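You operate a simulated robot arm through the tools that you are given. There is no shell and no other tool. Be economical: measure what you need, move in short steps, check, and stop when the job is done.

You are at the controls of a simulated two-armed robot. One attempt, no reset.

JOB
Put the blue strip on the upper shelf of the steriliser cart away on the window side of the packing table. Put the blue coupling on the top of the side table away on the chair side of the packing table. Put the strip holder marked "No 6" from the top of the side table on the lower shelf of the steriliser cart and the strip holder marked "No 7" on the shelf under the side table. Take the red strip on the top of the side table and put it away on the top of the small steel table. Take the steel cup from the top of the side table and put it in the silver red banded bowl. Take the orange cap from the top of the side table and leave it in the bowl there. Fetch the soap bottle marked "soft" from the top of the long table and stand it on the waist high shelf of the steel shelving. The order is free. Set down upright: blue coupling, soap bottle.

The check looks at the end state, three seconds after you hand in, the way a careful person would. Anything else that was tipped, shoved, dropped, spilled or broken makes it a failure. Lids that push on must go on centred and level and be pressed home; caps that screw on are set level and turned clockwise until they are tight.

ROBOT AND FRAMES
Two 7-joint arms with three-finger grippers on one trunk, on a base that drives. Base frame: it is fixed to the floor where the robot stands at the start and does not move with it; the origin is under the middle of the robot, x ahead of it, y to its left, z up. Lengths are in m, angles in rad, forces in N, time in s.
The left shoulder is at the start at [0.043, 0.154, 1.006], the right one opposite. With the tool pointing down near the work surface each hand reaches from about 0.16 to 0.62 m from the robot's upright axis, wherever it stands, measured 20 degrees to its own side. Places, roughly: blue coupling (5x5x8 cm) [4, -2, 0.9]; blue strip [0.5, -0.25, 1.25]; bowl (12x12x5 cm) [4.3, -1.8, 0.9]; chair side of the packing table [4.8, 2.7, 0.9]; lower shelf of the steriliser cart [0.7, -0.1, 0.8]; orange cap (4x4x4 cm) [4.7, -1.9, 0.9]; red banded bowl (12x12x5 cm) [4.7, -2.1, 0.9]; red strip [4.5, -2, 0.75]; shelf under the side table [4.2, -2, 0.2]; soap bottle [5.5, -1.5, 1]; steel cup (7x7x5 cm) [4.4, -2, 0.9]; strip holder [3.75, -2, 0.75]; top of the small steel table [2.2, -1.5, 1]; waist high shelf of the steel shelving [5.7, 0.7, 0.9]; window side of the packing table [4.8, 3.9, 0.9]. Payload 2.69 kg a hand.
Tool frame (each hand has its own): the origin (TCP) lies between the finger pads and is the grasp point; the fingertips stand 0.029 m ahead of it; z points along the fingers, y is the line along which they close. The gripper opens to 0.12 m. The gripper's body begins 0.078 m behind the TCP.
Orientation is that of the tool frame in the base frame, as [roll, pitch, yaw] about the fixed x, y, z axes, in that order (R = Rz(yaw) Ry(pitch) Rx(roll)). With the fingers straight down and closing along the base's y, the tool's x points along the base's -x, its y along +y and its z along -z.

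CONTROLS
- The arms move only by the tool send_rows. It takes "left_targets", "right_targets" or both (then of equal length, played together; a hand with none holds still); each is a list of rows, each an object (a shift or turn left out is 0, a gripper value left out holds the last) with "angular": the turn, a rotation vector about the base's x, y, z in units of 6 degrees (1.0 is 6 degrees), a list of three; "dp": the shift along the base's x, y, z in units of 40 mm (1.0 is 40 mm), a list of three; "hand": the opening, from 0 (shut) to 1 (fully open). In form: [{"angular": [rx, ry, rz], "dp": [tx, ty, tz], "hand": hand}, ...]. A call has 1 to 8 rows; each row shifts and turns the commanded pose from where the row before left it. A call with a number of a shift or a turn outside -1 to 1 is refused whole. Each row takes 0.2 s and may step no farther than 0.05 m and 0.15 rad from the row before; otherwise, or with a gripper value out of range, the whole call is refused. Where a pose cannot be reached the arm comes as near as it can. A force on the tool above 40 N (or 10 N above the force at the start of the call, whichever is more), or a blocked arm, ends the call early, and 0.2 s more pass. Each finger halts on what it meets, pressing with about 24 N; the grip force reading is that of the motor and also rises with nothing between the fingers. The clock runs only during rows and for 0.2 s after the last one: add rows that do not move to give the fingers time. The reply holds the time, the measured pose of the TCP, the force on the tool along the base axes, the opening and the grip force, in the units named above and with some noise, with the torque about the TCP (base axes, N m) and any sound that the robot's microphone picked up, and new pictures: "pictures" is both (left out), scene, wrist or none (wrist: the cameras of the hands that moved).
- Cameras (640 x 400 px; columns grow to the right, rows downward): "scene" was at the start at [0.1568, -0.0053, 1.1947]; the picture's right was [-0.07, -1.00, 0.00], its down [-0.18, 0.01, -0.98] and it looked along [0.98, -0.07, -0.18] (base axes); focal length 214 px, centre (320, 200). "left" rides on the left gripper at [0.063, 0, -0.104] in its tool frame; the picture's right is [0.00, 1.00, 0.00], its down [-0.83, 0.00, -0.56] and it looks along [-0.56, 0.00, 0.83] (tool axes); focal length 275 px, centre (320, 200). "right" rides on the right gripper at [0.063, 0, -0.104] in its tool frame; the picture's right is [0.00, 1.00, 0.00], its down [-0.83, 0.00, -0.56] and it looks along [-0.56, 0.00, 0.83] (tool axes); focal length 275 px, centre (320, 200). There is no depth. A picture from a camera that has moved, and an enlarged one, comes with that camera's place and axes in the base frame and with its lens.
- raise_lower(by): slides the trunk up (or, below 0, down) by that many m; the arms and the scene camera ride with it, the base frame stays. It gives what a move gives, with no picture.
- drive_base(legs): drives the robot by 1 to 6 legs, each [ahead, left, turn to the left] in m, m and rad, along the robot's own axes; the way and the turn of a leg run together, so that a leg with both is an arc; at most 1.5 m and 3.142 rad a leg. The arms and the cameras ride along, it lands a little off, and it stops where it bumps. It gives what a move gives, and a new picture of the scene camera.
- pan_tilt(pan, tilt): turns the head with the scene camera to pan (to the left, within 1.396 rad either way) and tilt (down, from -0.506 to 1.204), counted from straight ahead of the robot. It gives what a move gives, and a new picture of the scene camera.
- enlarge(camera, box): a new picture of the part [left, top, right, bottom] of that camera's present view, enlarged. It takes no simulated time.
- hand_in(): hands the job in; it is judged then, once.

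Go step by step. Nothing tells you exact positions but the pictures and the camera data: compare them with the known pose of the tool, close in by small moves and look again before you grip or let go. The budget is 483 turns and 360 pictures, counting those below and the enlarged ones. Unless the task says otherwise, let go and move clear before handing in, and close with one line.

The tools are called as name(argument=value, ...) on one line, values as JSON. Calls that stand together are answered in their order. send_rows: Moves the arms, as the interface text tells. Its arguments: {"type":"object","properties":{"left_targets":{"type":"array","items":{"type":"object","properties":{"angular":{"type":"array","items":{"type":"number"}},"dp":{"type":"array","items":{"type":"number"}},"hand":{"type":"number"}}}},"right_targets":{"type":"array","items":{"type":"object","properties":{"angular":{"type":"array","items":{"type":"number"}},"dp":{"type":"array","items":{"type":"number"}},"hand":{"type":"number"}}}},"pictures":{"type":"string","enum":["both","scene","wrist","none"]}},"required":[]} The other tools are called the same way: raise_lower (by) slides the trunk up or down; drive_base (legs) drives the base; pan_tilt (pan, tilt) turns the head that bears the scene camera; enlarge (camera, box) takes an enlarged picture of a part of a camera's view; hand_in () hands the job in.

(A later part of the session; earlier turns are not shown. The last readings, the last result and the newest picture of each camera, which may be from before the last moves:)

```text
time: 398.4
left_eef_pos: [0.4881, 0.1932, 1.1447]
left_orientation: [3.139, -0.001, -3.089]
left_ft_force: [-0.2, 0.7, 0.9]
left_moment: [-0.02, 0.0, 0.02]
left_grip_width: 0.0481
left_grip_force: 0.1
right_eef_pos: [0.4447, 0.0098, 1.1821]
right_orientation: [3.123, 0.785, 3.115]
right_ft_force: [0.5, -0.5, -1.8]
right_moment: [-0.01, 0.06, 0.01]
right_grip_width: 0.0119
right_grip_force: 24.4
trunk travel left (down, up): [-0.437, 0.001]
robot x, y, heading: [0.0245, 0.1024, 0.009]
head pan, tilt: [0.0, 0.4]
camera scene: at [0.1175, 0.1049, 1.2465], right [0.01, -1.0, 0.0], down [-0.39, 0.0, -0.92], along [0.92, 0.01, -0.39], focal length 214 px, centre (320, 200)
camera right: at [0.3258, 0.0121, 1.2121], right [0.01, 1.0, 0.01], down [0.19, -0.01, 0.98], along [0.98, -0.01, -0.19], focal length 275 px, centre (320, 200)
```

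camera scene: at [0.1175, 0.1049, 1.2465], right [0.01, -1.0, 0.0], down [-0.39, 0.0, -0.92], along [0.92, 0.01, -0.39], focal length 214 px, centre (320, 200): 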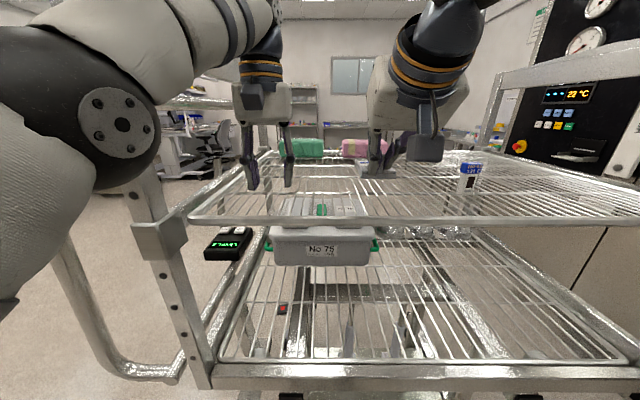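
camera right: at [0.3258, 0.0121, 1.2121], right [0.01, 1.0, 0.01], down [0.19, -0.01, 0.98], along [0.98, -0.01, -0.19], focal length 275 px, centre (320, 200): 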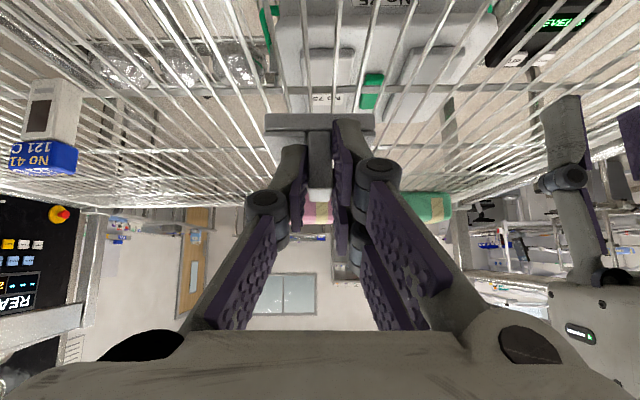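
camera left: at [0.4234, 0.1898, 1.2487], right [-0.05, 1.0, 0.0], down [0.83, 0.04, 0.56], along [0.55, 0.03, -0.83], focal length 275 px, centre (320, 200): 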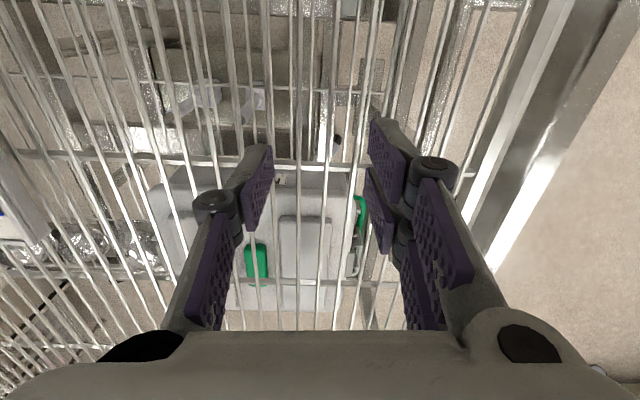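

Held at 45° and level. Backing off, raising the left hand, and lowering the right to the lower shelf's level.

drive_base(legs=[[-0.32, 0, 0]])

send_rows(left_targets=[{"dp": [-0.8, 0, 0]}, {"dp": [-0.8, 0, 0]}, {"dp": [-0.8, 0, 0.3]}, {"dp": [-0.6, 0, 0.5]}, {"dp": [0, 0, 0.5]}, {}, {}, {}], right_targets=[{"dp": [0, 0, -1]}, {"dp": [0, 0, -1]}, {"dp": [0, 0, -1]}, {"dp": [0, 0, -1]}, {"dp": [0, 0, -1]}, {"dp": [0, 0, -1]}, {"dp": [0, 0, -0.8]}, {}], pictures="scene")

```text
time: 400.5
left_eef_pos: [0.1676, 0.1906, 1.1444]
left_orientation: [3.137, -0.001, -3.092]
left_ft_force: [-0.8, -0.1, 0.1]
left_moment: [0.04, -0.03, 0.03]
left_grip_width: 0.0479
left_grip_force: 0.0
right_eef_pos: [0.1245, 0.0079, 1.1813]
right_orientation: [3.123, 0.787, 3.107]
right_ft_force: [-0.2, 0.1, -1.3]
right_moment: [0.01, 0.05, 0.02]
right_grip_width: 0.0117
right_grip_force: 23.7
trunk travel left (down, up): [-0.437, 0.001]
robot x, y, heading: [-0.2978, 0.1024, -0.001]
head pan, tilt: [0.0, 0.4]
camera scene: at [-0.2019, 0.1035, 1.2465], right [0.0, -1.0, 0.0], down [-0.39, 0.0, -0.92], along [0.92, 0.0, -0.39], focal length 214 px, centre (320, 200)
```

scene: 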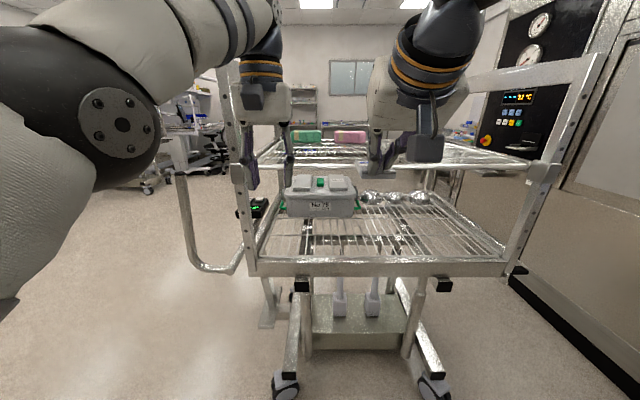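

```text
time: 402.3
left_eef_pos: [0.0493, 0.1904, 1.1978]
left_orientation: [3.138, 0.002, -3.093]
left_ft_force: [-0.2, -0.9, -0.7]
left_moment: [-0.02, -0.03, -0.02]
left_grip_width: 0.0479
left_grip_force: 0.0
right_eef_pos: [0.126, 0.0077, 0.9085]
right_orientation: [3.124, 0.787, 3.108]
right_ft_force: [-0.6, -0.4, -2.3]
right_moment: [-0.01, 0.09, 0.01]
right_grip_width: 0.0117
right_grip_force: 24.9
trunk travel left (down, up): [-0.437, 0.001]
robot x, y, heading: [-0.2993, 0.1027, 0.001]
head pan, tilt: [0.0, 0.4]
camera scene: at [-0.2021, 0.1037, 1.2466], right [0.0, -1.0, 0.0], down [-0.39, 0.0, -0.92], along [0.92, 0.0, -0.39], focal length 214 px, centre (320, 200)
```

scene: 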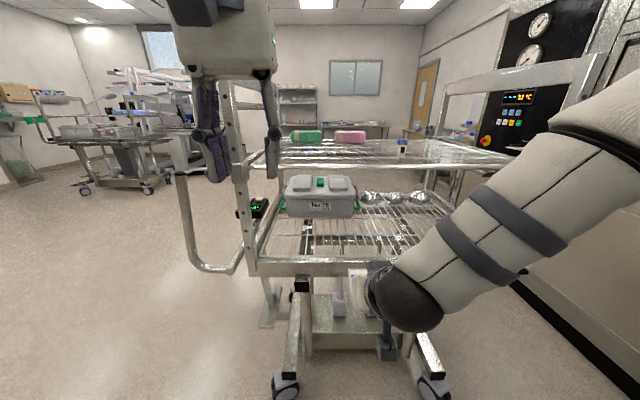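

Driving forward with the holder entering just above the lower shelf (z≈0.79), the wrist staying outside.

drive_base(legs=[[0.33, 0, 0]])

send_rows(right_targets=[{}], pictures="wrist")

```text
time: 404.5
left_eef_pos: [0.3887, 0.1899, 1.1976]
left_orientation: [3.138, -0.002, -3.093]
left_ft_force: [0.8, -0.4, -0.4]
left_moment: [-0.01, 0.05, 0.02]
left_grip_width: 0.048
left_grip_force: 0.0
right_eef_pos: [0.4628, 0.0085, 0.9085]
right_orientation: [3.124, 0.787, 3.11]
right_ft_force: [0.9, 0.7, -1.8]
right_moment: [0.0, 0.07, -0.02]
right_grip_width: 0.0118
right_grip_force: 23.7
trunk travel left (down, up): [-0.437, 0.001]
robot x, y, heading: [0.0388, 0.1014, 0.005]
head pan, tilt: [0.0, 0.4]
camera scene: at [0.1356, 0.1038, 1.2465], right [0.0, -1.0, 0.0], down [-0.39, 0.0, -0.92], along [0.92, 0.0, -0.39], focal length 214 px, centre (320, 200)
```

scene: 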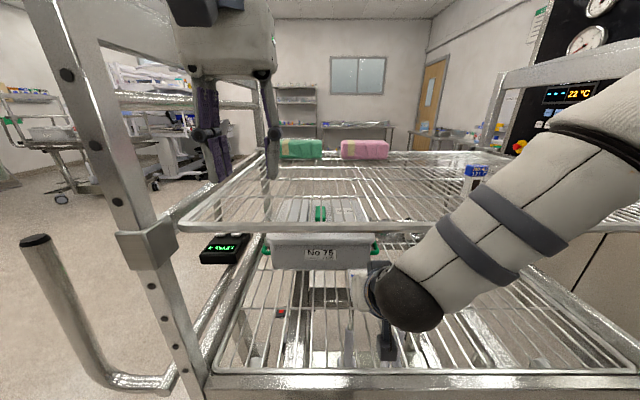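

```text
time: 404.9
left_eef_pos: [0.3875, 0.1898, 1.1973]
left_orientation: [3.138, 0.0, -3.094]
left_ft_force: [0.4, -0.2, -0.3]
left_moment: [-0.02, -0.03, 0.0]
left_grip_width: 0.0481
left_grip_force: 0.0
right_eef_pos: [0.4617, 0.0085, 0.9082]
right_orientation: [3.122, 0.787, 3.111]
right_ft_force: [0.4, 1.0, -1.0]
right_moment: [0.04, 0.08, 0.03]
right_grip_width: 0.0119
right_grip_force: 23.8
trunk travel left (down, up): [-0.437, 0.001]
robot x, y, heading: [0.0379, 0.0995, -0.003]
head pan, tilt: [0.0, 0.4]
camera right: at [0.344, 0.0106, 0.9386], right [0.02, 1.0, 0.01], down [0.19, -0.01, 0.98], along [0.98, -0.01, -0.19], focal length 275 px, centre (320, 200)
```

right: 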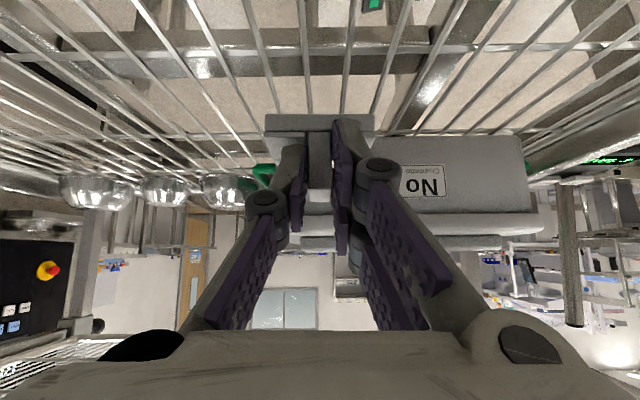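

send_rows(right_targets=[{"dp": [0, 0, -0.6]}, {"dp": [0, 0, -0.6]}, {"dp": [0, 0, -0.3]}, {"dp": [0, 0, -0.15]}, {}], pictures="wrist")

```text
time: 406.1
left_eef_pos: [0.3861, 0.1911, 1.1975]
left_orientation: [3.138, 0.0, -3.092]
left_ft_force: [-0.6, 0.5, 0.0]
left_moment: [-0.04, 0.05, 0.01]
left_grip_width: 0.0481
left_grip_force: 0.0
right_eef_pos: [0.4619, 0.0076, 0.8407]
right_orientation: [3.121, 0.787, 3.109]
right_ft_force: [-0.2, -0.4, -1.7]
right_moment: [-0.03, 0.06, -0.01]
right_grip_width: 0.0116
right_grip_force: 24.3
trunk travel left (down, up): [-0.437, 0.001]
robot x, y, heading: [0.0386, 0.103, 0.002]
head pan, tilt: [0.0, 0.4]
camera right: at [0.3442, 0.0108, 0.8721], right [0.02, 1.0, 0.01], down [0.19, -0.01, 0.98], along [0.98, -0.01, -0.19], focal length 275 px, centre (320, 200)
```

right: 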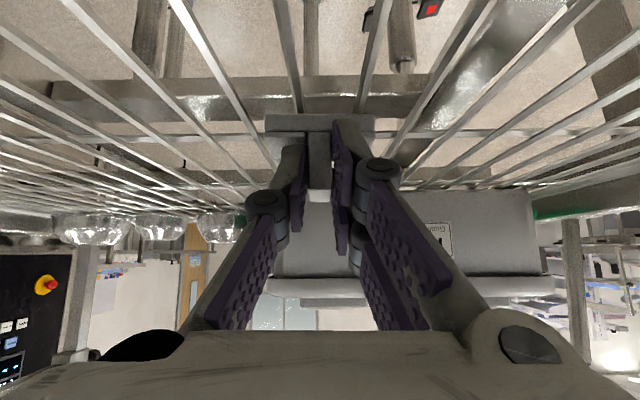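

send_rows(right_targets=[{"dp": [0, 0, -0.12]}, {"dp": [0, 0, -0.12]}, {"dp": [0, 0, -0.12]}, {}], pictures="none")

```text
time: 406.8
left_eef_pos: [0.3847, 0.1914, 1.1984]
left_orientation: [3.14, 0.001, -3.092]
left_ft_force: [0.3, 0.7, 0.1]
left_moment: [-0.02, 0.0, -0.01]
left_grip_width: 0.0479
left_grip_force: 0.0
right_eef_pos: [0.4652, 0.01, 0.8393]
right_orientation: [3.12, 0.808, 3.107]
right_ft_force: [-6.2, -1.7, 28.0]
right_moment: [0.04, 0.09, 0.05]
right_grip_width: 0.0118
right_grip_force: 23.4
trunk travel left (down, up): [-0.437, 0.001]
robot x, y, heading: [0.0426, 0.1013, 0.0]
head pan, tilt: [0.0, 0.4]
stopped in row 3 (right hand): the force on the tool passed its limit at 43 N (the readings are from after the stop); the commanded pose is now the measured one
```

Contact with the shelf. Releasing and withdrawing back along the tool.

send_rows(right_targets=[{"dp": [0, 0, 0.05], "hand": 0.3}, {"hand": 0.3}, {"hand": 0.3}, {"dp": [-0.2, 0, 0.3]}, {"dp": [-0.3, 0, 0.3]}, {"dp": [-0.6, 0, 0.6]}, {}], pictures="wrist")

```text
time: 408.4
left_eef_pos: [0.3871, 0.1897, 1.196]
left_orientation: [3.138, -0.001, -3.092]
left_ft_force: [-0.3, 0.8, 0.0]
left_moment: [-0.01, 0.01, -0.01]
left_grip_width: 0.0478
left_grip_force: 0.0
right_eef_pos: [0.4211, 0.0098, 0.8868]
right_orientation: [3.122, 0.798, 3.107]
right_ft_force: [0.9, 0.6, 0.6]
right_moment: [-0.01, -0.01, 0.0]
right_grip_width: 0.0358
right_grip_force: 0.1
trunk travel left (down, up): [-0.437, 0.001]
robot x, y, heading: [0.0429, 0.1038, 0.001]
head pan, tilt: [0.0, 0.4]
camera right: at [0.3021, 0.0115, 0.9142], right [0.02, 1.0, 0.01], down [0.18, -0.01, 0.98], along [0.98, -0.01, -0.18], focal length 275 px, centre (320, 200)
```

right: 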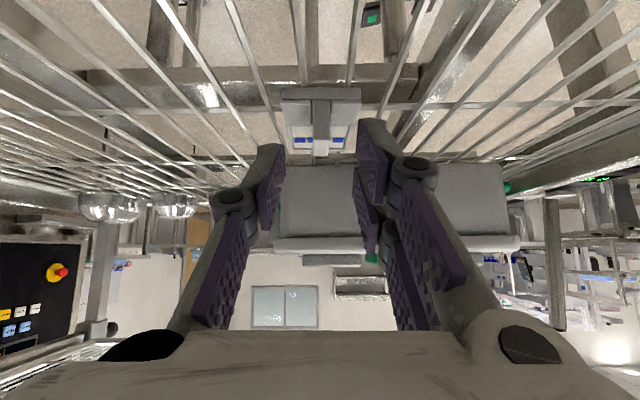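

No 6 is on the lower shelf. Backing out, then restoring the right hand to vertical and raising it.

drive_base(legs=[[-0.35, 0, 0]])

send_rows(right_targets=[{"angular": [0, 0.95, 0], "dp": [0, 0, 0.9]}, {"angular": [0, 0.95, 0], "dp": [0, 0, 0.9]}, {"angular": [0, 0.95, 0], "dp": [0, 0, 0.9]}, {"angular": [0, 0.95, 0], "dp": [0, 0, 0.9]}, {"angular": [0, 0.95, 0], "dp": [0, 0, 0.9]}, {"angular": [0, 0.95, 0], "dp": [0, 0, 0.9]}, {"angular": [0, 0.95, 0], "dp": [0, 0, 0.9]}, {"angular": [0, 0.95, 0], "dp": [0, 0, 0.9]}], pictures="none")

drive_base(legs=[[0, -0.12, 0]])

```text
time: 410.7
left_eef_pos: [0.0382, 0.1914, 1.1968]
left_orientation: [3.138, 0.0, -3.089]
left_ft_force: [-0.3, 0.3, -0.2]
left_moment: [0.02, 0.0, -0.02]
left_grip_width: 0.0483
left_grip_force: 0.1
right_eef_pos: [0.0727, 0.0103, 0.885]
right_orientation: [3.119, 0.797, 3.11]
right_ft_force: [0.0, 0.2, 0.8]
right_moment: [0.0, 0.01, 0.01]
right_grip_width: 0.0362
right_grip_force: 0.1
trunk travel left (down, up): [-0.437, 0.001]
robot x, y, heading: [-0.3083, 0.1029, 0.008]
head pan, tilt: [0.0, 0.4]
camera scene: at [-0.2137, 0.1033, 1.2465], right [0.0, -1.0, 0.0], down [-0.39, 0.0, -0.92], along [0.92, 0.0, -0.39], focal length 214 px, centre (320, 200)
```

scene: 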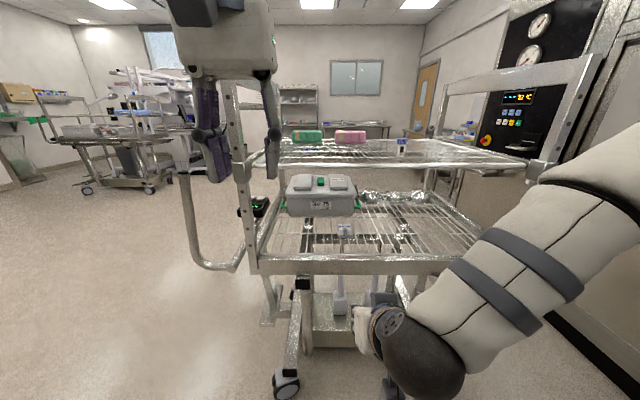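

```text
time: 412.5
left_eef_pos: [0.0389, 0.1913, 1.197]
left_orientation: [3.14, -0.001, -3.09]
left_ft_force: [0.8, 0.6, 0.0]
left_moment: [-0.03, 0.0, 0.0]
left_grip_width: 0.048
left_grip_force: 0.1
right_eef_pos: [0.0705, 0.0108, 1.1723]
right_orientation: [-3.139, -0.001, 3.123]
right_ft_force: [0.5, -0.5, 0.5]
right_moment: [-0.02, 0.03, 0.0]
right_grip_width: 0.0359
right_grip_force: 0.0
trunk travel left (down, up): [-0.437, 0.001]
robot x, y, heading: [-0.3038, 0.1078, 0.004]
head pan, tilt: [0.0, 0.4]
```

```text
time: 414.1
left_eef_pos: [0.0388, 0.0703, 1.196]
left_orientation: [3.138, -0.003, -3.092]
left_ft_force: [0.1, -0.6, 0.1]
left_moment: [0.01, -0.02, 0.0]
left_grip_width: 0.0478
left_grip_force: 0.1
right_eef_pos: [0.0713, -0.1119, 1.1734]
right_orientation: [-3.139, 0.002, 3.119]
right_ft_force: [0.2, -0.4, -0.3]
right_moment: [0.01, -0.01, -0.02]
right_grip_width: 0.036
right_grip_force: 0.1
trunk travel left (down, up): [-0.437, 0.001]
robot x, y, heading: [-0.3044, -0.0193, 0.003]
head pan, tilt: [0.0, 0.4]
camera scene: at [-0.2129, -0.0177, 1.2465], right [0.0, -1.0, 0.0], down [-0.39, 0.0, -0.92], along [0.92, 0.0, -0.39], focal length 214 px, centre (320, 200)
```

scene: 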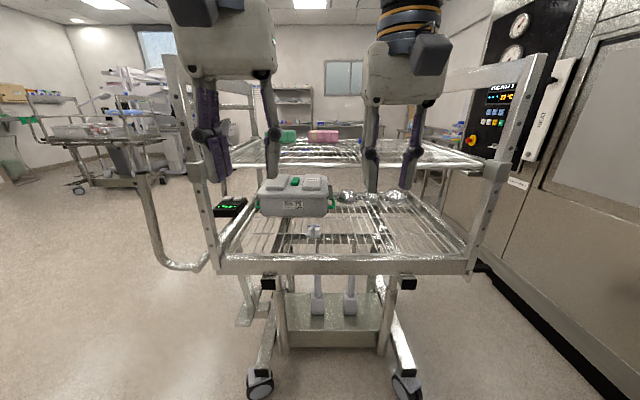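

send_rows(right_targets=[{"dp": [0, 0, 0.5], "hand": 0.6}, {"dp": [0, 0, 0.4]}, {}], pictures="none")

drive_base(legs=[[0.33, 0, 0]])

send_rows(right_targets=[{}], pictures="wrist")

```text
time: 414.9
left_eef_pos: [0.0401, 0.0696, 1.196]
left_orientation: [3.14, -0.002, -3.092]
left_ft_force: [0.0, 0.6, -0.2]
left_moment: [-0.02, -0.01, -0.03]
left_grip_width: 0.048
left_grip_force: 0.1
right_eef_pos: [0.071, -0.1122, 1.2097]
right_orientation: [-3.141, 0.0, 3.117]
right_ft_force: [-0.4, 0.6, 0.2]
right_moment: [0.03, 0.0, -0.04]
right_grip_width: 0.072
right_grip_force: 0.1
trunk travel left (down, up): [-0.437, 0.001]
robot x, y, heading: [-0.3058, -0.0191, 0.002]
head pan, tilt: [0.0, 0.4]
```

```text
time: 417.0
left_eef_pos: [0.3623, 0.0714, 1.1964]
left_orientation: [3.141, -0.001, -3.089]
left_ft_force: [-0.7, 0.7, -0.2]
left_moment: [0.03, 0.01, -0.02]
left_grip_width: 0.0481
left_grip_force: 0.0
right_eef_pos: [0.395, -0.1109, 1.2097]
right_orientation: [-3.14, 0.001, 3.121]
right_ft_force: [0.0, 0.0, -0.4]
right_moment: [-0.02, 0.03, -0.03]
right_grip_width: 0.0719
right_grip_force: 0.0
trunk travel left (down, up): [-0.437, 0.001]
robot x, y, heading: [0.0132, -0.0135, 0.003]
head pan, tilt: [0.0, 0.4]
camera scene: at [0.1108, -0.0162, 1.2466], right [0.0, -1.0, 0.0], down [-0.39, 0.0, -0.92], along [0.92, 0.0, -0.39], focal length 214 px, centre (320, 200)
```

scene: 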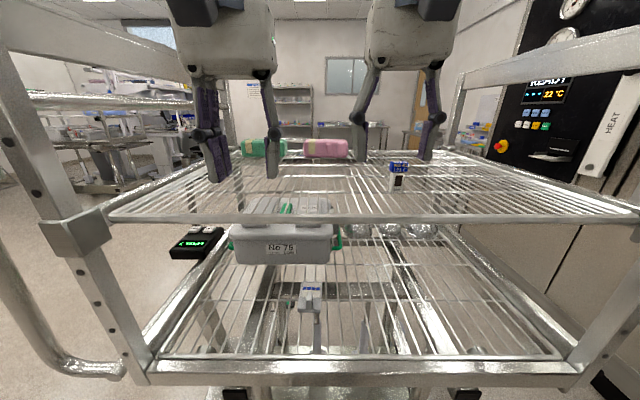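

```text
time: 417.4
left_eef_pos: [0.3627, 0.0711, 1.198]
left_orientation: [3.14, 0.0, -3.089]
left_ft_force: [0.6, 0.0, 0.4]
left_moment: [0.02, -0.03, -0.03]
left_grip_width: 0.0481
left_grip_force: 0.1
right_eef_pos: [0.3946, -0.1101, 1.2089]
right_orientation: [-3.14, 0.0, 3.121]
right_ft_force: [-0.1, -0.1, 0.6]
right_moment: [0.04, -0.01, 0.0]
right_grip_width: 0.072
right_grip_force: 0.1
trunk travel left (down, up): [-0.437, 0.001]
robot x, y, heading: [0.015, -0.0175, 0.004]
head pan, tilt: [0.0, 0.4]
camera right: at [0.3309, -0.1087, 1.3152], right [0.02, 1.0, 0.0], down [0.83, -0.01, 0.56], along [0.56, -0.01, -0.83], focal length 275 px, centre (320, 200)
```

right: 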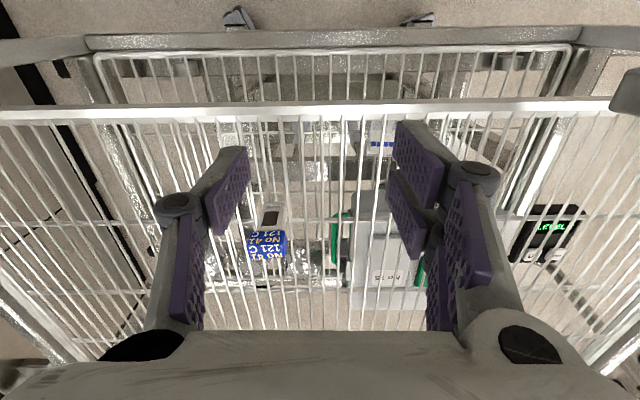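

Blue strip No 41 is at about (0.481, −0.153). Moving the right hand above it.

send_rows(right_targets=[{"dp": [0.5, -0.5, 0]}, {"dp": [0.7, -0.5, 0]}, {"dp": [0.8, -0.08, 0]}, {}], pictures="wrist")

```text
time: 418.4
left_eef_pos: [0.3621, 0.0711, 1.197]
left_orientation: [3.14, -0.002, -3.089]
left_ft_force: [0.8, 0.5, 0.0]
left_moment: [0.01, 0.01, 0.0]
left_grip_width: 0.0481
left_grip_force: 0.1
right_eef_pos: [0.4419, -0.1514, 1.2088]
right_orientation: [-3.139, 0.004, 3.119]
right_ft_force: [0.5, -0.9, -0.5]
right_moment: [0.03, 0.04, 0.04]
right_grip_width: 0.0723
right_grip_force: 0.1
right hand out of reach, approached as far as the arm can: row 3
trunk travel left (down, up): [-0.437, 0.001]
robot x, y, heading: [0.0145, -0.0167, 0.012]
head pan, tilt: [0.0, 0.4]
camera right: at [0.3781, -0.149, 1.3147], right [0.02, 1.0, 0.0], down [0.83, -0.01, 0.56], along [0.56, -0.01, -0.83], focal length 275 px, centre (320, 200)
```

right: 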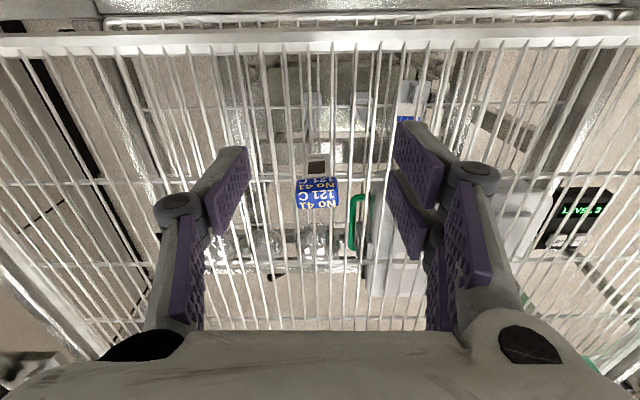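

drive_base(legs=[[0.045, 0, 0]])

send_rows(right_targets=[{"dp": [0, 0, -0.3]}, {}], pictures="wrist")

```text
time: 419.3
left_eef_pos: [0.4075, 0.0716, 1.1968]
left_orientation: [3.139, 0.002, -3.091]
left_ft_force: [0.8, -1.3, 1.1]
left_moment: [0.02, 0.06, 0.01]
left_grip_width: 0.0479
left_grip_force: 0.1
right_eef_pos: [0.4868, -0.1511, 1.2094]
right_orientation: [3.142, 0.004, 3.12]
right_ft_force: [0.0, -0.2, 0.4]
right_moment: [0.0, 0.06, -0.01]
right_grip_width: 0.0719
right_grip_force: 0.1
trunk travel left (down, up): [-0.437, 0.001]
robot x, y, heading: [0.0578, -0.0208, 0.009]
head pan, tilt: [0.0, 0.4]
camera scene: at [0.1555, -0.0161, 1.2467], right [0.0, -1.0, 0.0], down [-0.39, 0.0, -0.92], along [0.92, 0.0, -0.39], focal length 214 px, centre (320, 200)
```

scene: 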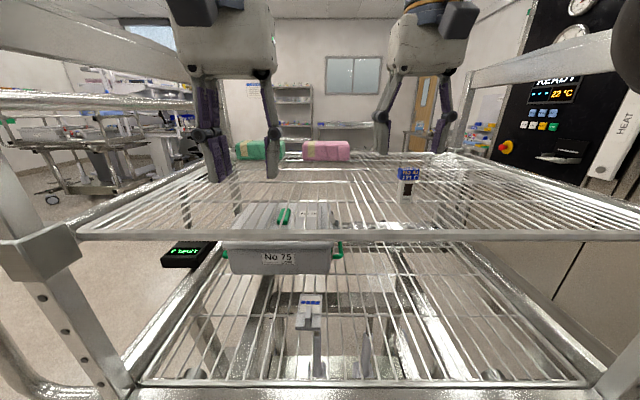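

```text
time: 419.9
left_eef_pos: [0.4069, 0.071, 1.1965]
left_orientation: [3.138, -0.002, -3.091]
left_ft_force: [0.6, 0.2, 0.1]
left_moment: [0.03, 0.01, -0.02]
left_grip_width: 0.048
left_grip_force: 0.1
right_eef_pos: [0.4858, -0.1501, 1.1976]
right_orientation: [-3.141, 0.002, 3.119]
right_ft_force: [-0.4, 0.2, 0.3]
right_moment: [0.0, 0.01, -0.01]
right_grip_width: 0.0721
right_grip_force: 0.1
trunk travel left (down, up): [-0.437, 0.001]
robot x, y, heading: [0.0616, -0.0174, 0.0]
head pan, tilt: [0.0, 0.4]
camera right: at [0.4227, -0.1484, 1.3023], right [0.02, 1.0, 0.0], down [0.83, -0.01, 0.56], along [0.56, -0.01, -0.83], focal length 275 px, centre (320, 200)
```

right: 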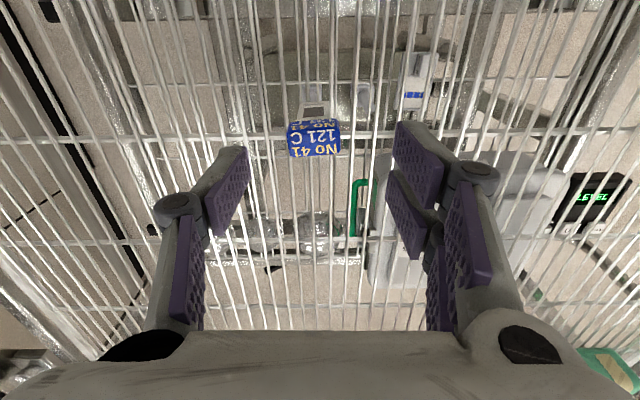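

send_rows(right_targets=[{"dp": [-0.15, -0.07, -0.5]}, {"dp": [0, 0, -0.5]}, {"dp": [0, 0, -0.2]}, {}], pictures="wrist")

```text
time: 420.9
left_eef_pos: [0.4064, 0.0713, 1.1981]
left_orientation: [3.141, 0.001, -3.092]
left_ft_force: [0.1, 0.3, -0.6]
left_moment: [0.0, 0.0, -0.02]
left_grip_width: 0.0481
left_grip_force: 0.1
right_eef_pos: [0.4796, -0.1539, 1.1487]
right_orientation: [-3.141, 0.003, 3.119]
right_ft_force: [0.2, -0.9, -0.4]
right_moment: [-0.01, 0.02, 0.01]
right_grip_width: 0.0718
right_grip_force: 0.0
trunk travel left (down, up): [-0.437, 0.001]
robot x, y, heading: [0.0608, -0.0166, 0.001]
head pan, tilt: [0.0, 0.4]
camera right: at [0.4158, -0.1516, 1.2543], right [0.02, 1.0, 0.0], down [0.83, -0.01, 0.56], along [0.56, -0.01, -0.83], focal length 275 px, centre (320, 200)
```

right: 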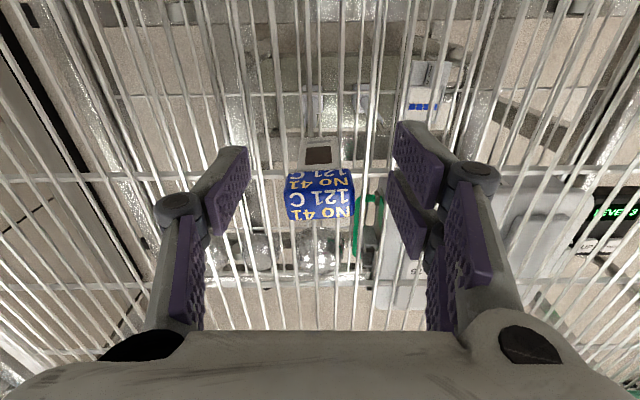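

send_rows(right_targets=[{"hand": 0.05}, {"hand": 0.05}, {"hand": 0.05}, {}], pictures="none")

send_rows(right_targets=[{"dp": [0, 0, 0.5]}, {"dp": [0, 0, 0.6]}, {"dp": [-0.3, 0, 0.4]}, {}], pictures="both")

```text
time: 421.9
left_eef_pos: [0.4061, 0.0702, 1.1966]
left_orientation: [3.139, 0.0, -3.091]
left_ft_force: [0.6, -0.7, -0.3]
left_moment: [-0.01, -0.01, 0.02]
left_grip_width: 0.0481
left_grip_force: 0.1
right_eef_pos: [0.4804, -0.1531, 1.1493]
right_orientation: [3.141, 0.006, 3.119]
right_ft_force: [-0.3, 0.3, 0.3]
right_moment: [0.01, 0.03, -0.02]
right_grip_width: 0.0267
right_grip_force: 23.8
trunk travel left (down, up): [-0.437, 0.001]
robot x, y, heading: [0.0595, -0.0188, 0.005]
head pan, tilt: [0.0, 0.4]
```

```text
time: 422.9
left_eef_pos: [0.4068, 0.0709, 1.197]
left_orientation: [3.14, -0.003, -3.091]
left_ft_force: [0.0, -0.1, 0.4]
left_moment: [0.0, 0.02, 0.02]
left_grip_width: 0.0477
left_grip_force: 0.1
right_eef_pos: [0.4674, -0.1555, 1.2089]
right_orientation: [-3.14, 0.004, 3.118]
right_ft_force: [0.2, 0.1, -0.6]
right_moment: [0.0, 0.0, -0.03]
right_grip_width: 0.0266
right_grip_force: 23.8
trunk travel left (down, up): [-0.437, 0.001]
robot x, y, heading: [0.061, -0.0205, 0.003]
head pan, tilt: [0.0, 0.4]
camera scene: at [0.1555, -0.0161, 1.2465], right [0.0, -1.0, 0.0], down [-0.39, 0.0, -0.92], along [0.92, 0.0, -0.39], focal length 214 px, centre (320, 200)
camera right: at [0.4035, -0.1526, 1.3141], right [0.02, 1.0, 0.0], down [0.83, -0.01, 0.56], along [0.56, -0.01, -0.83], focal length 275 px, centre (320, 200)
```

scene: 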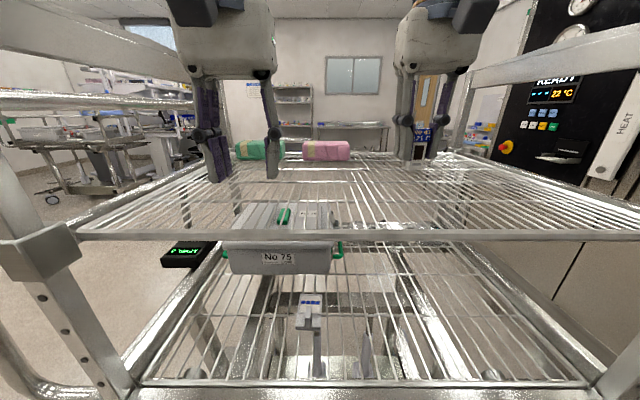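
right: 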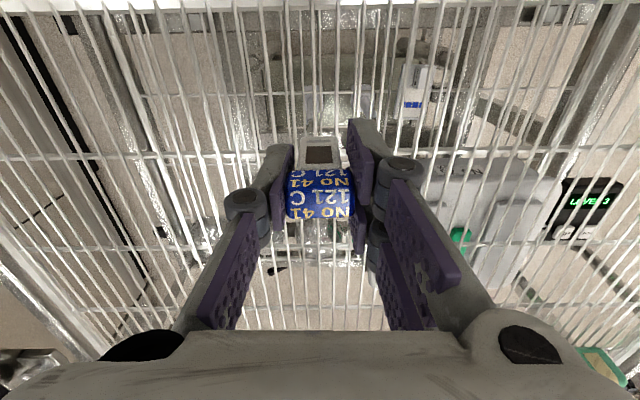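

Blue strip No 41 is held. Driving back to the window side via the known route.

drive_base(legs=[[-0.55, 0, 0], [0, 1.22, 0], [1.5, 0, 0], [1.27, 0, 0]])

```text
time: 448.3
left_eef_pos: [2.6216, 1.3526, 1.1971]
left_orientation: [3.14, 0.0, -3.061]
left_ft_force: [0.4, -0.3, -0.3]
left_moment: [0.03, -0.01, 0.02]
left_grip_width: 0.0479
left_grip_force: 0.1
right_eef_pos: [2.6888, 1.1285, 1.2093]
right_orientation: [-3.14, 0.003, -3.134]
right_ft_force: [1.3, 0.1, -0.9]
right_moment: [-0.01, -0.01, 0.04]
right_grip_width: 0.0263
right_grip_force: 23.5
trunk travel left (down, up): [-0.437, 0.001]
robot x, y, heading: [2.2787, 1.2512, 0.032]
head pan, tilt: [0.0, 0.4]
camera scene: at [2.3728, 1.2582, 1.2465], right [0.03, -1.0, 0.0], down [-0.39, -0.01, -0.92], along [0.92, 0.03, -0.39], focal length 214 px, centre (320, 200)
```

scene: 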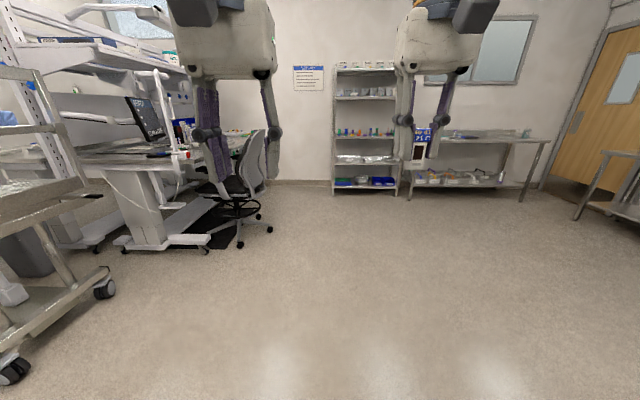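

drive_base(legs=[[0, 1.5, -0.032], [0, 1.5, 0], [0, 0.55, 0]])

```text
time: 475.6
left_eef_pos: [2.6107, 4.8955, 1.1964]
left_orientation: [3.139, 0.0, -3.11]
left_ft_force: [0.1, 0.4, 0.0]
left_moment: [-0.04, -0.01, 0.04]
left_grip_width: 0.0479
left_grip_force: 0.0
right_eef_pos: [2.6654, 4.6679, 1.2079]
right_orientation: [-3.142, 0.005, 3.1]
right_ft_force: [-0.9, 0.6, 0.1]
right_moment: [-0.01, -0.03, -0.02]
right_grip_width: 0.0265
right_grip_force: 24.4
trunk travel left (down, up): [-0.437, 0.001]
robot x, y, heading: [2.2622, 4.8143, -0.018]
head pan, tilt: [0.0, 0.4]
camera scene: at [2.3569, 4.813, 1.2465], right [-0.02, -1.0, 0.0], down [-0.39, 0.01, -0.92], along [0.92, -0.02, -0.39], focal length 214 px, centre (320, 200)
```

scene: 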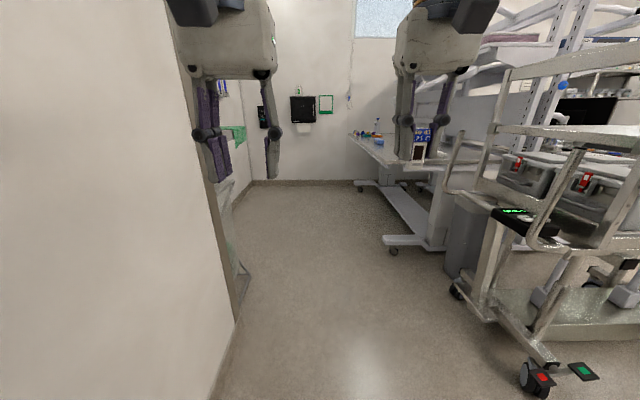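

drive_base(legs=[[1.5, -0.06, 0.018], [0.72, 0.15, 0]])

drive_base(legs=[[0, 0, -1.56]])

```text
refused: leg 1 is longer than a leg can be; nothing moved
```

```text
time: 479.8
left_eef_pos: [2.3449, 4.4664, 1.1971]
left_orientation: [3.139, 0.0, 1.598]
left_ft_force: [-0.3, 0.4, 0.0]
left_moment: [-0.03, 0.02, -0.01]
left_grip_width: 0.048
left_grip_force: 0.1
right_eef_pos: [2.1174, 4.4114, 1.2095]
right_orientation: [-3.141, 0.003, 1.526]
right_ft_force: [-0.5, 0.4, -0.3]
right_moment: [-0.02, 0.01, -0.02]
right_grip_width: 0.0265
right_grip_force: 24.3
trunk travel left (down, up): [-0.437, 0.001]
robot x, y, heading: [2.2631, 4.815, -1.591]
head pan, tilt: [0.0, 0.4]
camera scene: at [2.2603, 4.7196, 1.2465], right [-1.0, 0.02, 0.0], down [0.01, 0.39, -0.92], along [-0.02, -0.92, -0.39], focal length 214 px, centre (320, 200)
```

scene: 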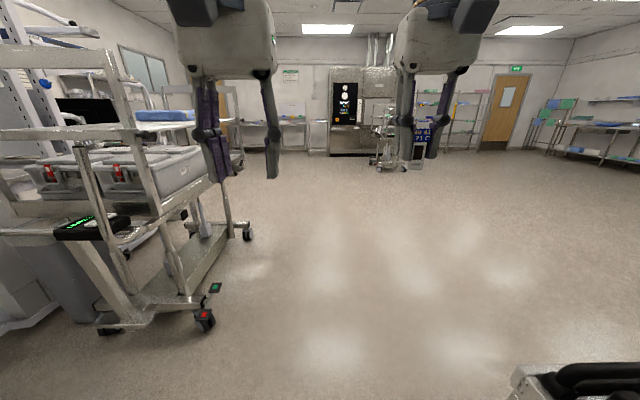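

Already facing −y; I'll strafe left along the aisle at y≈4.9.

drive_base(legs=[[-0.08, 0, 0.02], [0, 1.1, 0], [0, 1.1, 0]])

```text
time: 497.4
left_eef_pos: [4.5344, 4.5291, 1.1981]
left_orientation: [3.136, 0.001, 1.623]
left_ft_force: [0.6, 0.6, 0.4]
left_moment: [0.01, 0.01, 0.0]
left_grip_width: 0.048
left_grip_force: 0.0
right_eef_pos: [4.3092, 4.4682, 1.2094]
right_orientation: [-3.14, 0.002, 1.55]
right_ft_force: [-0.2, 0.7, -0.5]
right_moment: [0.02, 0.0, 0.01]
right_grip_width: 0.0265
right_grip_force: 23.9
trunk travel left (down, up): [-0.437, 0.001]
robot x, y, heading: [4.4481, 4.8748, -1.565]
head pan, tilt: [0.0, 0.4]
camera scene: at [4.4448, 4.7807, 1.2465], right [-1.0, 0.0, 0.0], down [0.0, 0.39, -0.92], along [0.0, -0.92, -0.39], focal length 214 px, centre (320, 200)
```

scene: 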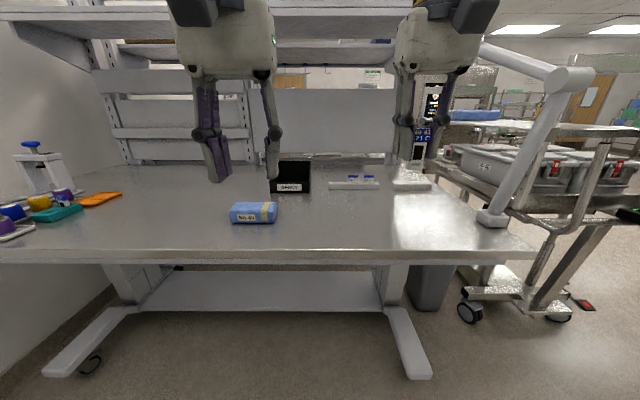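

Approaching the bench; the right hand will set the blue strip at about (4.32, 4.17).

drive_base(legs=[[0.21, 0, 0]])

send_rows(right_targets=[{"dp": [0, -0.5, -0.9]}, {"dp": [0, -0.5, -0.9]}, {"dp": [0, -0.5, -0.9]}, {"dp": [0, -0.4, -0.9]}, {"dp": [0, 0, -0.9]}, {"dp": [0, 0, -0.8]}, {}], pictures="both")

```text
time: 499.0
left_eef_pos: [4.5362, 4.3225, 1.1973]
left_orientation: [3.138, 0.0, 1.624]
left_ft_force: [-0.5, -0.4, 0.2]
left_moment: [-0.01, -0.03, -0.03]
left_grip_width: 0.0481
left_grip_force: 0.0
right_eef_pos: [4.3089, 4.2651, 1.2095]
right_orientation: [3.14, 0.006, 1.55]
right_ft_force: [0.2, 0.7, -0.2]
right_moment: [0.0, -0.01, 0.02]
right_grip_width: 0.0266
right_grip_force: 23.9
trunk travel left (down, up): [-0.437, 0.001]
robot x, y, heading: [4.4453, 4.6698, -1.562]
head pan, tilt: [0.0, 0.4]
camera scene: at [4.4455, 4.5761, 1.2466], right [-1.0, 0.0, 0.0], down [0.0, 0.39, -0.92], along [0.0, -0.92, -0.39], focal length 214 px, centre (320, 200)
```

scene: 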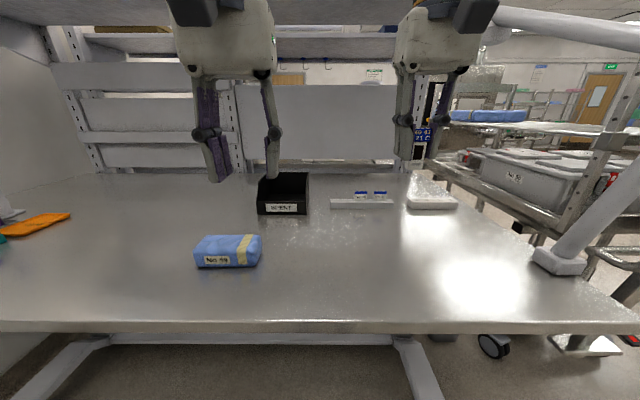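

```text
time: 500.6
left_eef_pos: [4.5351, 4.3242, 1.1968]
left_orientation: [3.136, -0.001, 1.624]
left_ft_force: [-0.2, 1.3, 0.0]
left_moment: [-0.04, 0.0, -0.02]
left_grip_width: 0.048
left_grip_force: 0.1
right_eef_pos: [4.3088, 4.1866, 0.9979]
right_orientation: [3.141, 0.006, 1.552]
right_ft_force: [-0.2, -0.4, -0.3]
right_moment: [-0.02, -0.02, 0.0]
right_grip_width: 0.0266
right_grip_force: 24.0
trunk travel left (down, up): [-0.437, 0.001]
robot x, y, heading: [4.4484, 4.6733, -1.571]
head pan, tilt: [0.0, 0.4]
camera scene: at [4.4455, 4.5767, 1.2466], right [-1.0, 0.0, 0.0], down [0.0, 0.39, -0.92], along [0.0, -0.92, -0.39], focal length 214 px, centre (320, 200)
camera right: at [4.3103, 4.251, 1.1028], right [1.0, -0.02, 0.0], down [-0.01, -0.83, 0.56], along [-0.01, -0.56, -0.83], focal length 275 px, centre (320, 200)
```

scene: 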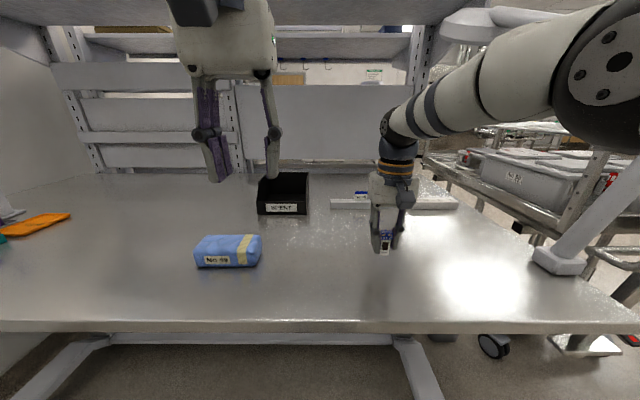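
right: 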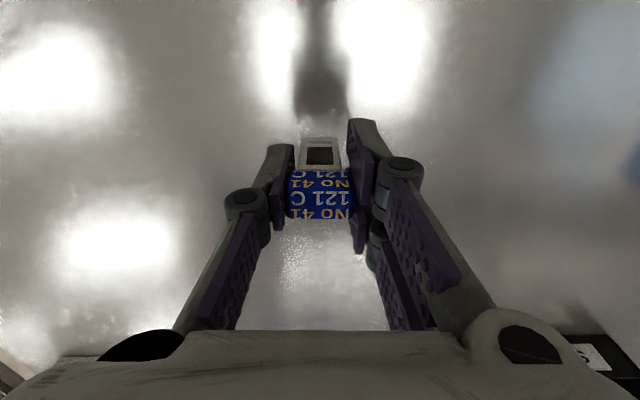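

Lowering to contact in small steps.

send_rows(right_targets=[{"dp": [0, 0, -0.4]}, {"dp": [0, 0, -0.2]}, {"dp": [0, 0, -0.15]}, {"dp": [0, 0, -0.1]}, {}], pictures="none")

```text
time: 501.8
left_eef_pos: [4.5353, 4.3238, 1.1965]
left_orientation: [3.136, 0.001, 1.623]
left_ft_force: [-0.7, 0.0, 0.4]
left_moment: [0.02, 0.01, -0.01]
left_grip_width: 0.0481
left_grip_force: 0.0
right_eef_pos: [4.3091, 4.1871, 0.9628]
right_orientation: [-3.139, 0.003, 1.549]
right_ft_force: [-0.5, -0.8, -0.4]
right_moment: [-0.02, 0.01, -0.01]
right_grip_width: 0.0267
right_grip_force: 24.0
trunk travel left (down, up): [-0.437, 0.001]
robot x, y, heading: [4.4447, 4.6688, -1.569]
head pan, tilt: [0.0, 0.4]
```

send_rows(right_targets=[{"dp": [0, 0, -0.1]}, {"dp": [0, 0, -0.1]}, {"dp": [0, 0, -0.1]}, {}], pictures="none")

```text
time: 502.8
left_eef_pos: [4.5351, 4.3259, 1.1978]
left_orientation: [3.14, 0.004, 1.624]
left_ft_force: [0.4, -0.8, 0.7]
left_moment: [-0.02, -0.01, -0.02]
left_grip_width: 0.0482
left_grip_force: 0.0
right_eef_pos: [4.3091, 4.1883, 0.9553]
right_orientation: [-3.141, 0.013, 1.548]
right_ft_force: [-1.4, -3.5, 21.4]
right_moment: [-0.1, 0.08, 0.03]
right_grip_width: 0.0266
right_grip_force: 23.9
trunk travel left (down, up): [-0.437, 0.001]
robot x, y, heading: [4.448, 4.6718, -1.563]
head pan, tilt: [0.0, 0.4]
```

send_rows(right_targets=[{"dp": [0, 0, 0.04], "hand": 0.4}, {"hand": 0.4}, {"dp": [0, 0, 0.5]}, {"dp": [0, 0, 1]}, {"dp": [0, 0, 1]}, {"dp": [0, 0.4, 1]}, {"dp": [0, 0.6, 1]}, {"dp": [0, 0.6, 0.8]}], left_targets=[{}, {}, {}, {"angular": [0, 0, 1]}, {"angular": [0, 0, 1]}, {"angular": [0, 0, 1]}, {"angular": [0, 0, 1]}, {"angular": [0, 0, 1]}], pictures="scene")

send_rows(left_targets=[{"angular": [0, 0, 1], "hand": 1}, {"angular": [0, 0, 1]}, {"angular": [0, 0, 1]}, {"angular": [0, 0, 1]}, {"angular": [0, 0, 1]}, {"angular": [0, 0, 1]}, {"angular": [0, 0, 1]}, {"angular": [0, 0, 1]}], pictures="none")

```text
time: 504.6
left_eef_pos: [4.5356, 4.3258, 1.198]
left_orientation: [3.141, 0.0, 2.149]
left_ft_force: [0.3, -0.1, 0.1]
left_moment: [-0.01, -0.01, 0.02]
left_grip_width: 0.0481
left_grip_force: 0.0
right_eef_pos: [4.3084, 4.2536, 1.1669]
right_orientation: [3.141, 0.006, 1.551]
right_ft_force: [0.0, -0.7, 0.1]
right_moment: [-0.02, 0.01, 0.0]
right_grip_width: 0.0481
right_grip_force: 0.1
trunk travel left (down, up): [-0.437, 0.001]
robot x, y, heading: [4.4444, 4.6706, -1.563]
head pan, tilt: [0.0, 0.4]
camera scene: at [4.4456, 4.5773, 1.2467], right [-1.0, 0.0, 0.0], down [0.0, 0.39, -0.92], along [0.0, -0.92, -0.39], focal length 214 px, centre (320, 200)
```

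scene: 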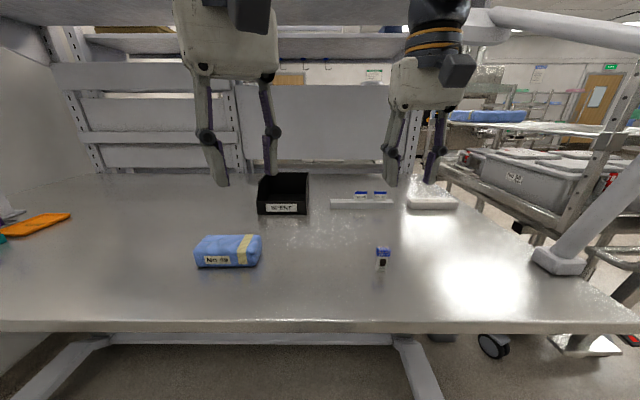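

```text
time: 506.4
left_eef_pos: [4.5346, 4.3235, 1.1965]
left_orientation: [3.137, 0.0, 2.987]
left_ft_force: [0.7, -0.4, -0.4]
left_moment: [-0.02, -0.01, 0.0]
left_grip_width: 0.1201
left_grip_force: 0.0
right_eef_pos: [4.3071, 4.2535, 1.1647]
right_orientation: [3.141, 0.002, 1.55]
right_ft_force: [1.1, -0.3, 0.7]
right_moment: [0.0, 0.01, 0.01]
right_grip_width: 0.0479
right_grip_force: 0.0
trunk travel left (down, up): [-0.437, 0.001]
robot x, y, heading: [4.4476, 4.667, -1.568]
head pan, tilt: [0.0, 0.4]
```

Blue strip stands on the window side. Now shifting left a little and fetching the blue pack No 49.

drive_base(legs=[[0, 0.09, 0]])

send_rows(left_targets=[{"angular": [0, 0, 1], "dp": [0.2, -0.5, -0.4]}, {"angular": [0, 0, 0.5], "dp": [0.2, -0.6, -0.6]}, {"dp": [0.2, -0.8, -0.8]}, {"dp": [0.15, -0.8, -0.8]}, {"dp": [0, -0.8, -0.8]}, {"dp": [0, -0.8, -0.6]}, {}], pictures="both")

```text
time: 507.7
left_eef_pos: [4.6244, 4.324, 1.1967]
left_orientation: [3.139, 0.0, 2.984]
left_ft_force: [0.6, -0.2, 0.1]
left_moment: [-0.03, 0.01, -0.01]
left_grip_width: 0.1202
left_grip_force: 0.0
right_eef_pos: [4.3957, 4.2527, 1.1661]
right_orientation: [-3.14, 0.004, 1.551]
right_ft_force: [0.3, 0.3, 0.3]
right_moment: [0.03, 0.01, -0.02]
right_grip_width: 0.0479
right_grip_force: 0.0
trunk travel left (down, up): [-0.437, 0.001]
robot x, y, heading: [4.5316, 4.6678, -1.566]
head pan, tilt: [0.0, 0.4]
camera scene: at [4.5339, 4.5768, 1.2465], right [-1.0, 0.0, 0.0], down [0.0, 0.39, -0.92], along [0.0, -0.92, -0.39], focal length 214 px, centre (320, 200)
```

scene: 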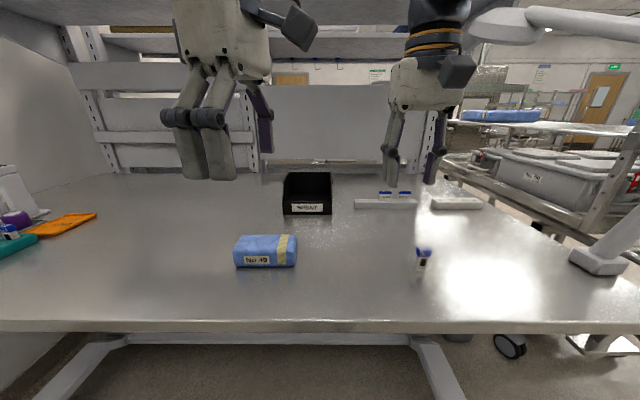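

```text
time: 509.3
left_eef_pos: [4.6544, 4.1543, 1.0397]
left_orientation: [3.14, 0.0, -3.14]
left_ft_force: [0.3, -0.2, 0.5]
left_moment: [-0.02, -0.01, -0.03]
left_grip_width: 0.12
left_grip_force: 0.0
right_eef_pos: [4.3954, 4.2548, 1.1665]
right_orientation: [-3.14, 0.005, 1.548]
right_ft_force: [-0.2, 0.5, -0.4]
right_moment: [-0.04, 0.03, 0.0]
right_grip_width: 0.0481
right_grip_force: 0.1
trunk travel left (down, up): [-0.437, 0.001]
robot x, y, heading: [4.5364, 4.6705, -1.569]
head pan, tilt: [0.0, 0.4]
camera scene: at [4.5333, 4.5779, 1.2468], right [-1.0, 0.0, 0.0], down [0.0, 0.39, -0.92], along [0.0, -0.92, -0.39], focal length 214 px, centre (320, 200)
camera left: at [4.5907, 4.1538, 1.1441], right [0.0, 1.0, 0.0], down [0.83, 0.0, 0.56], along [0.56, 0.0, -0.83], focal length 275 px, centre (320, 200)
```

scene: 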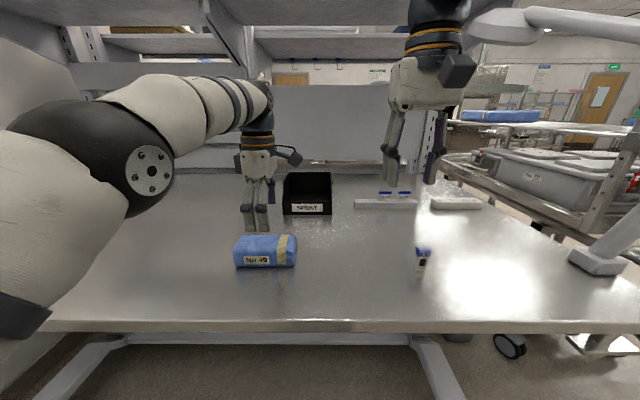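
left: 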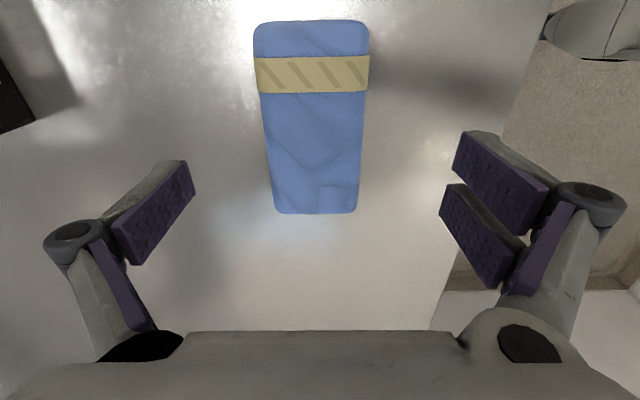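

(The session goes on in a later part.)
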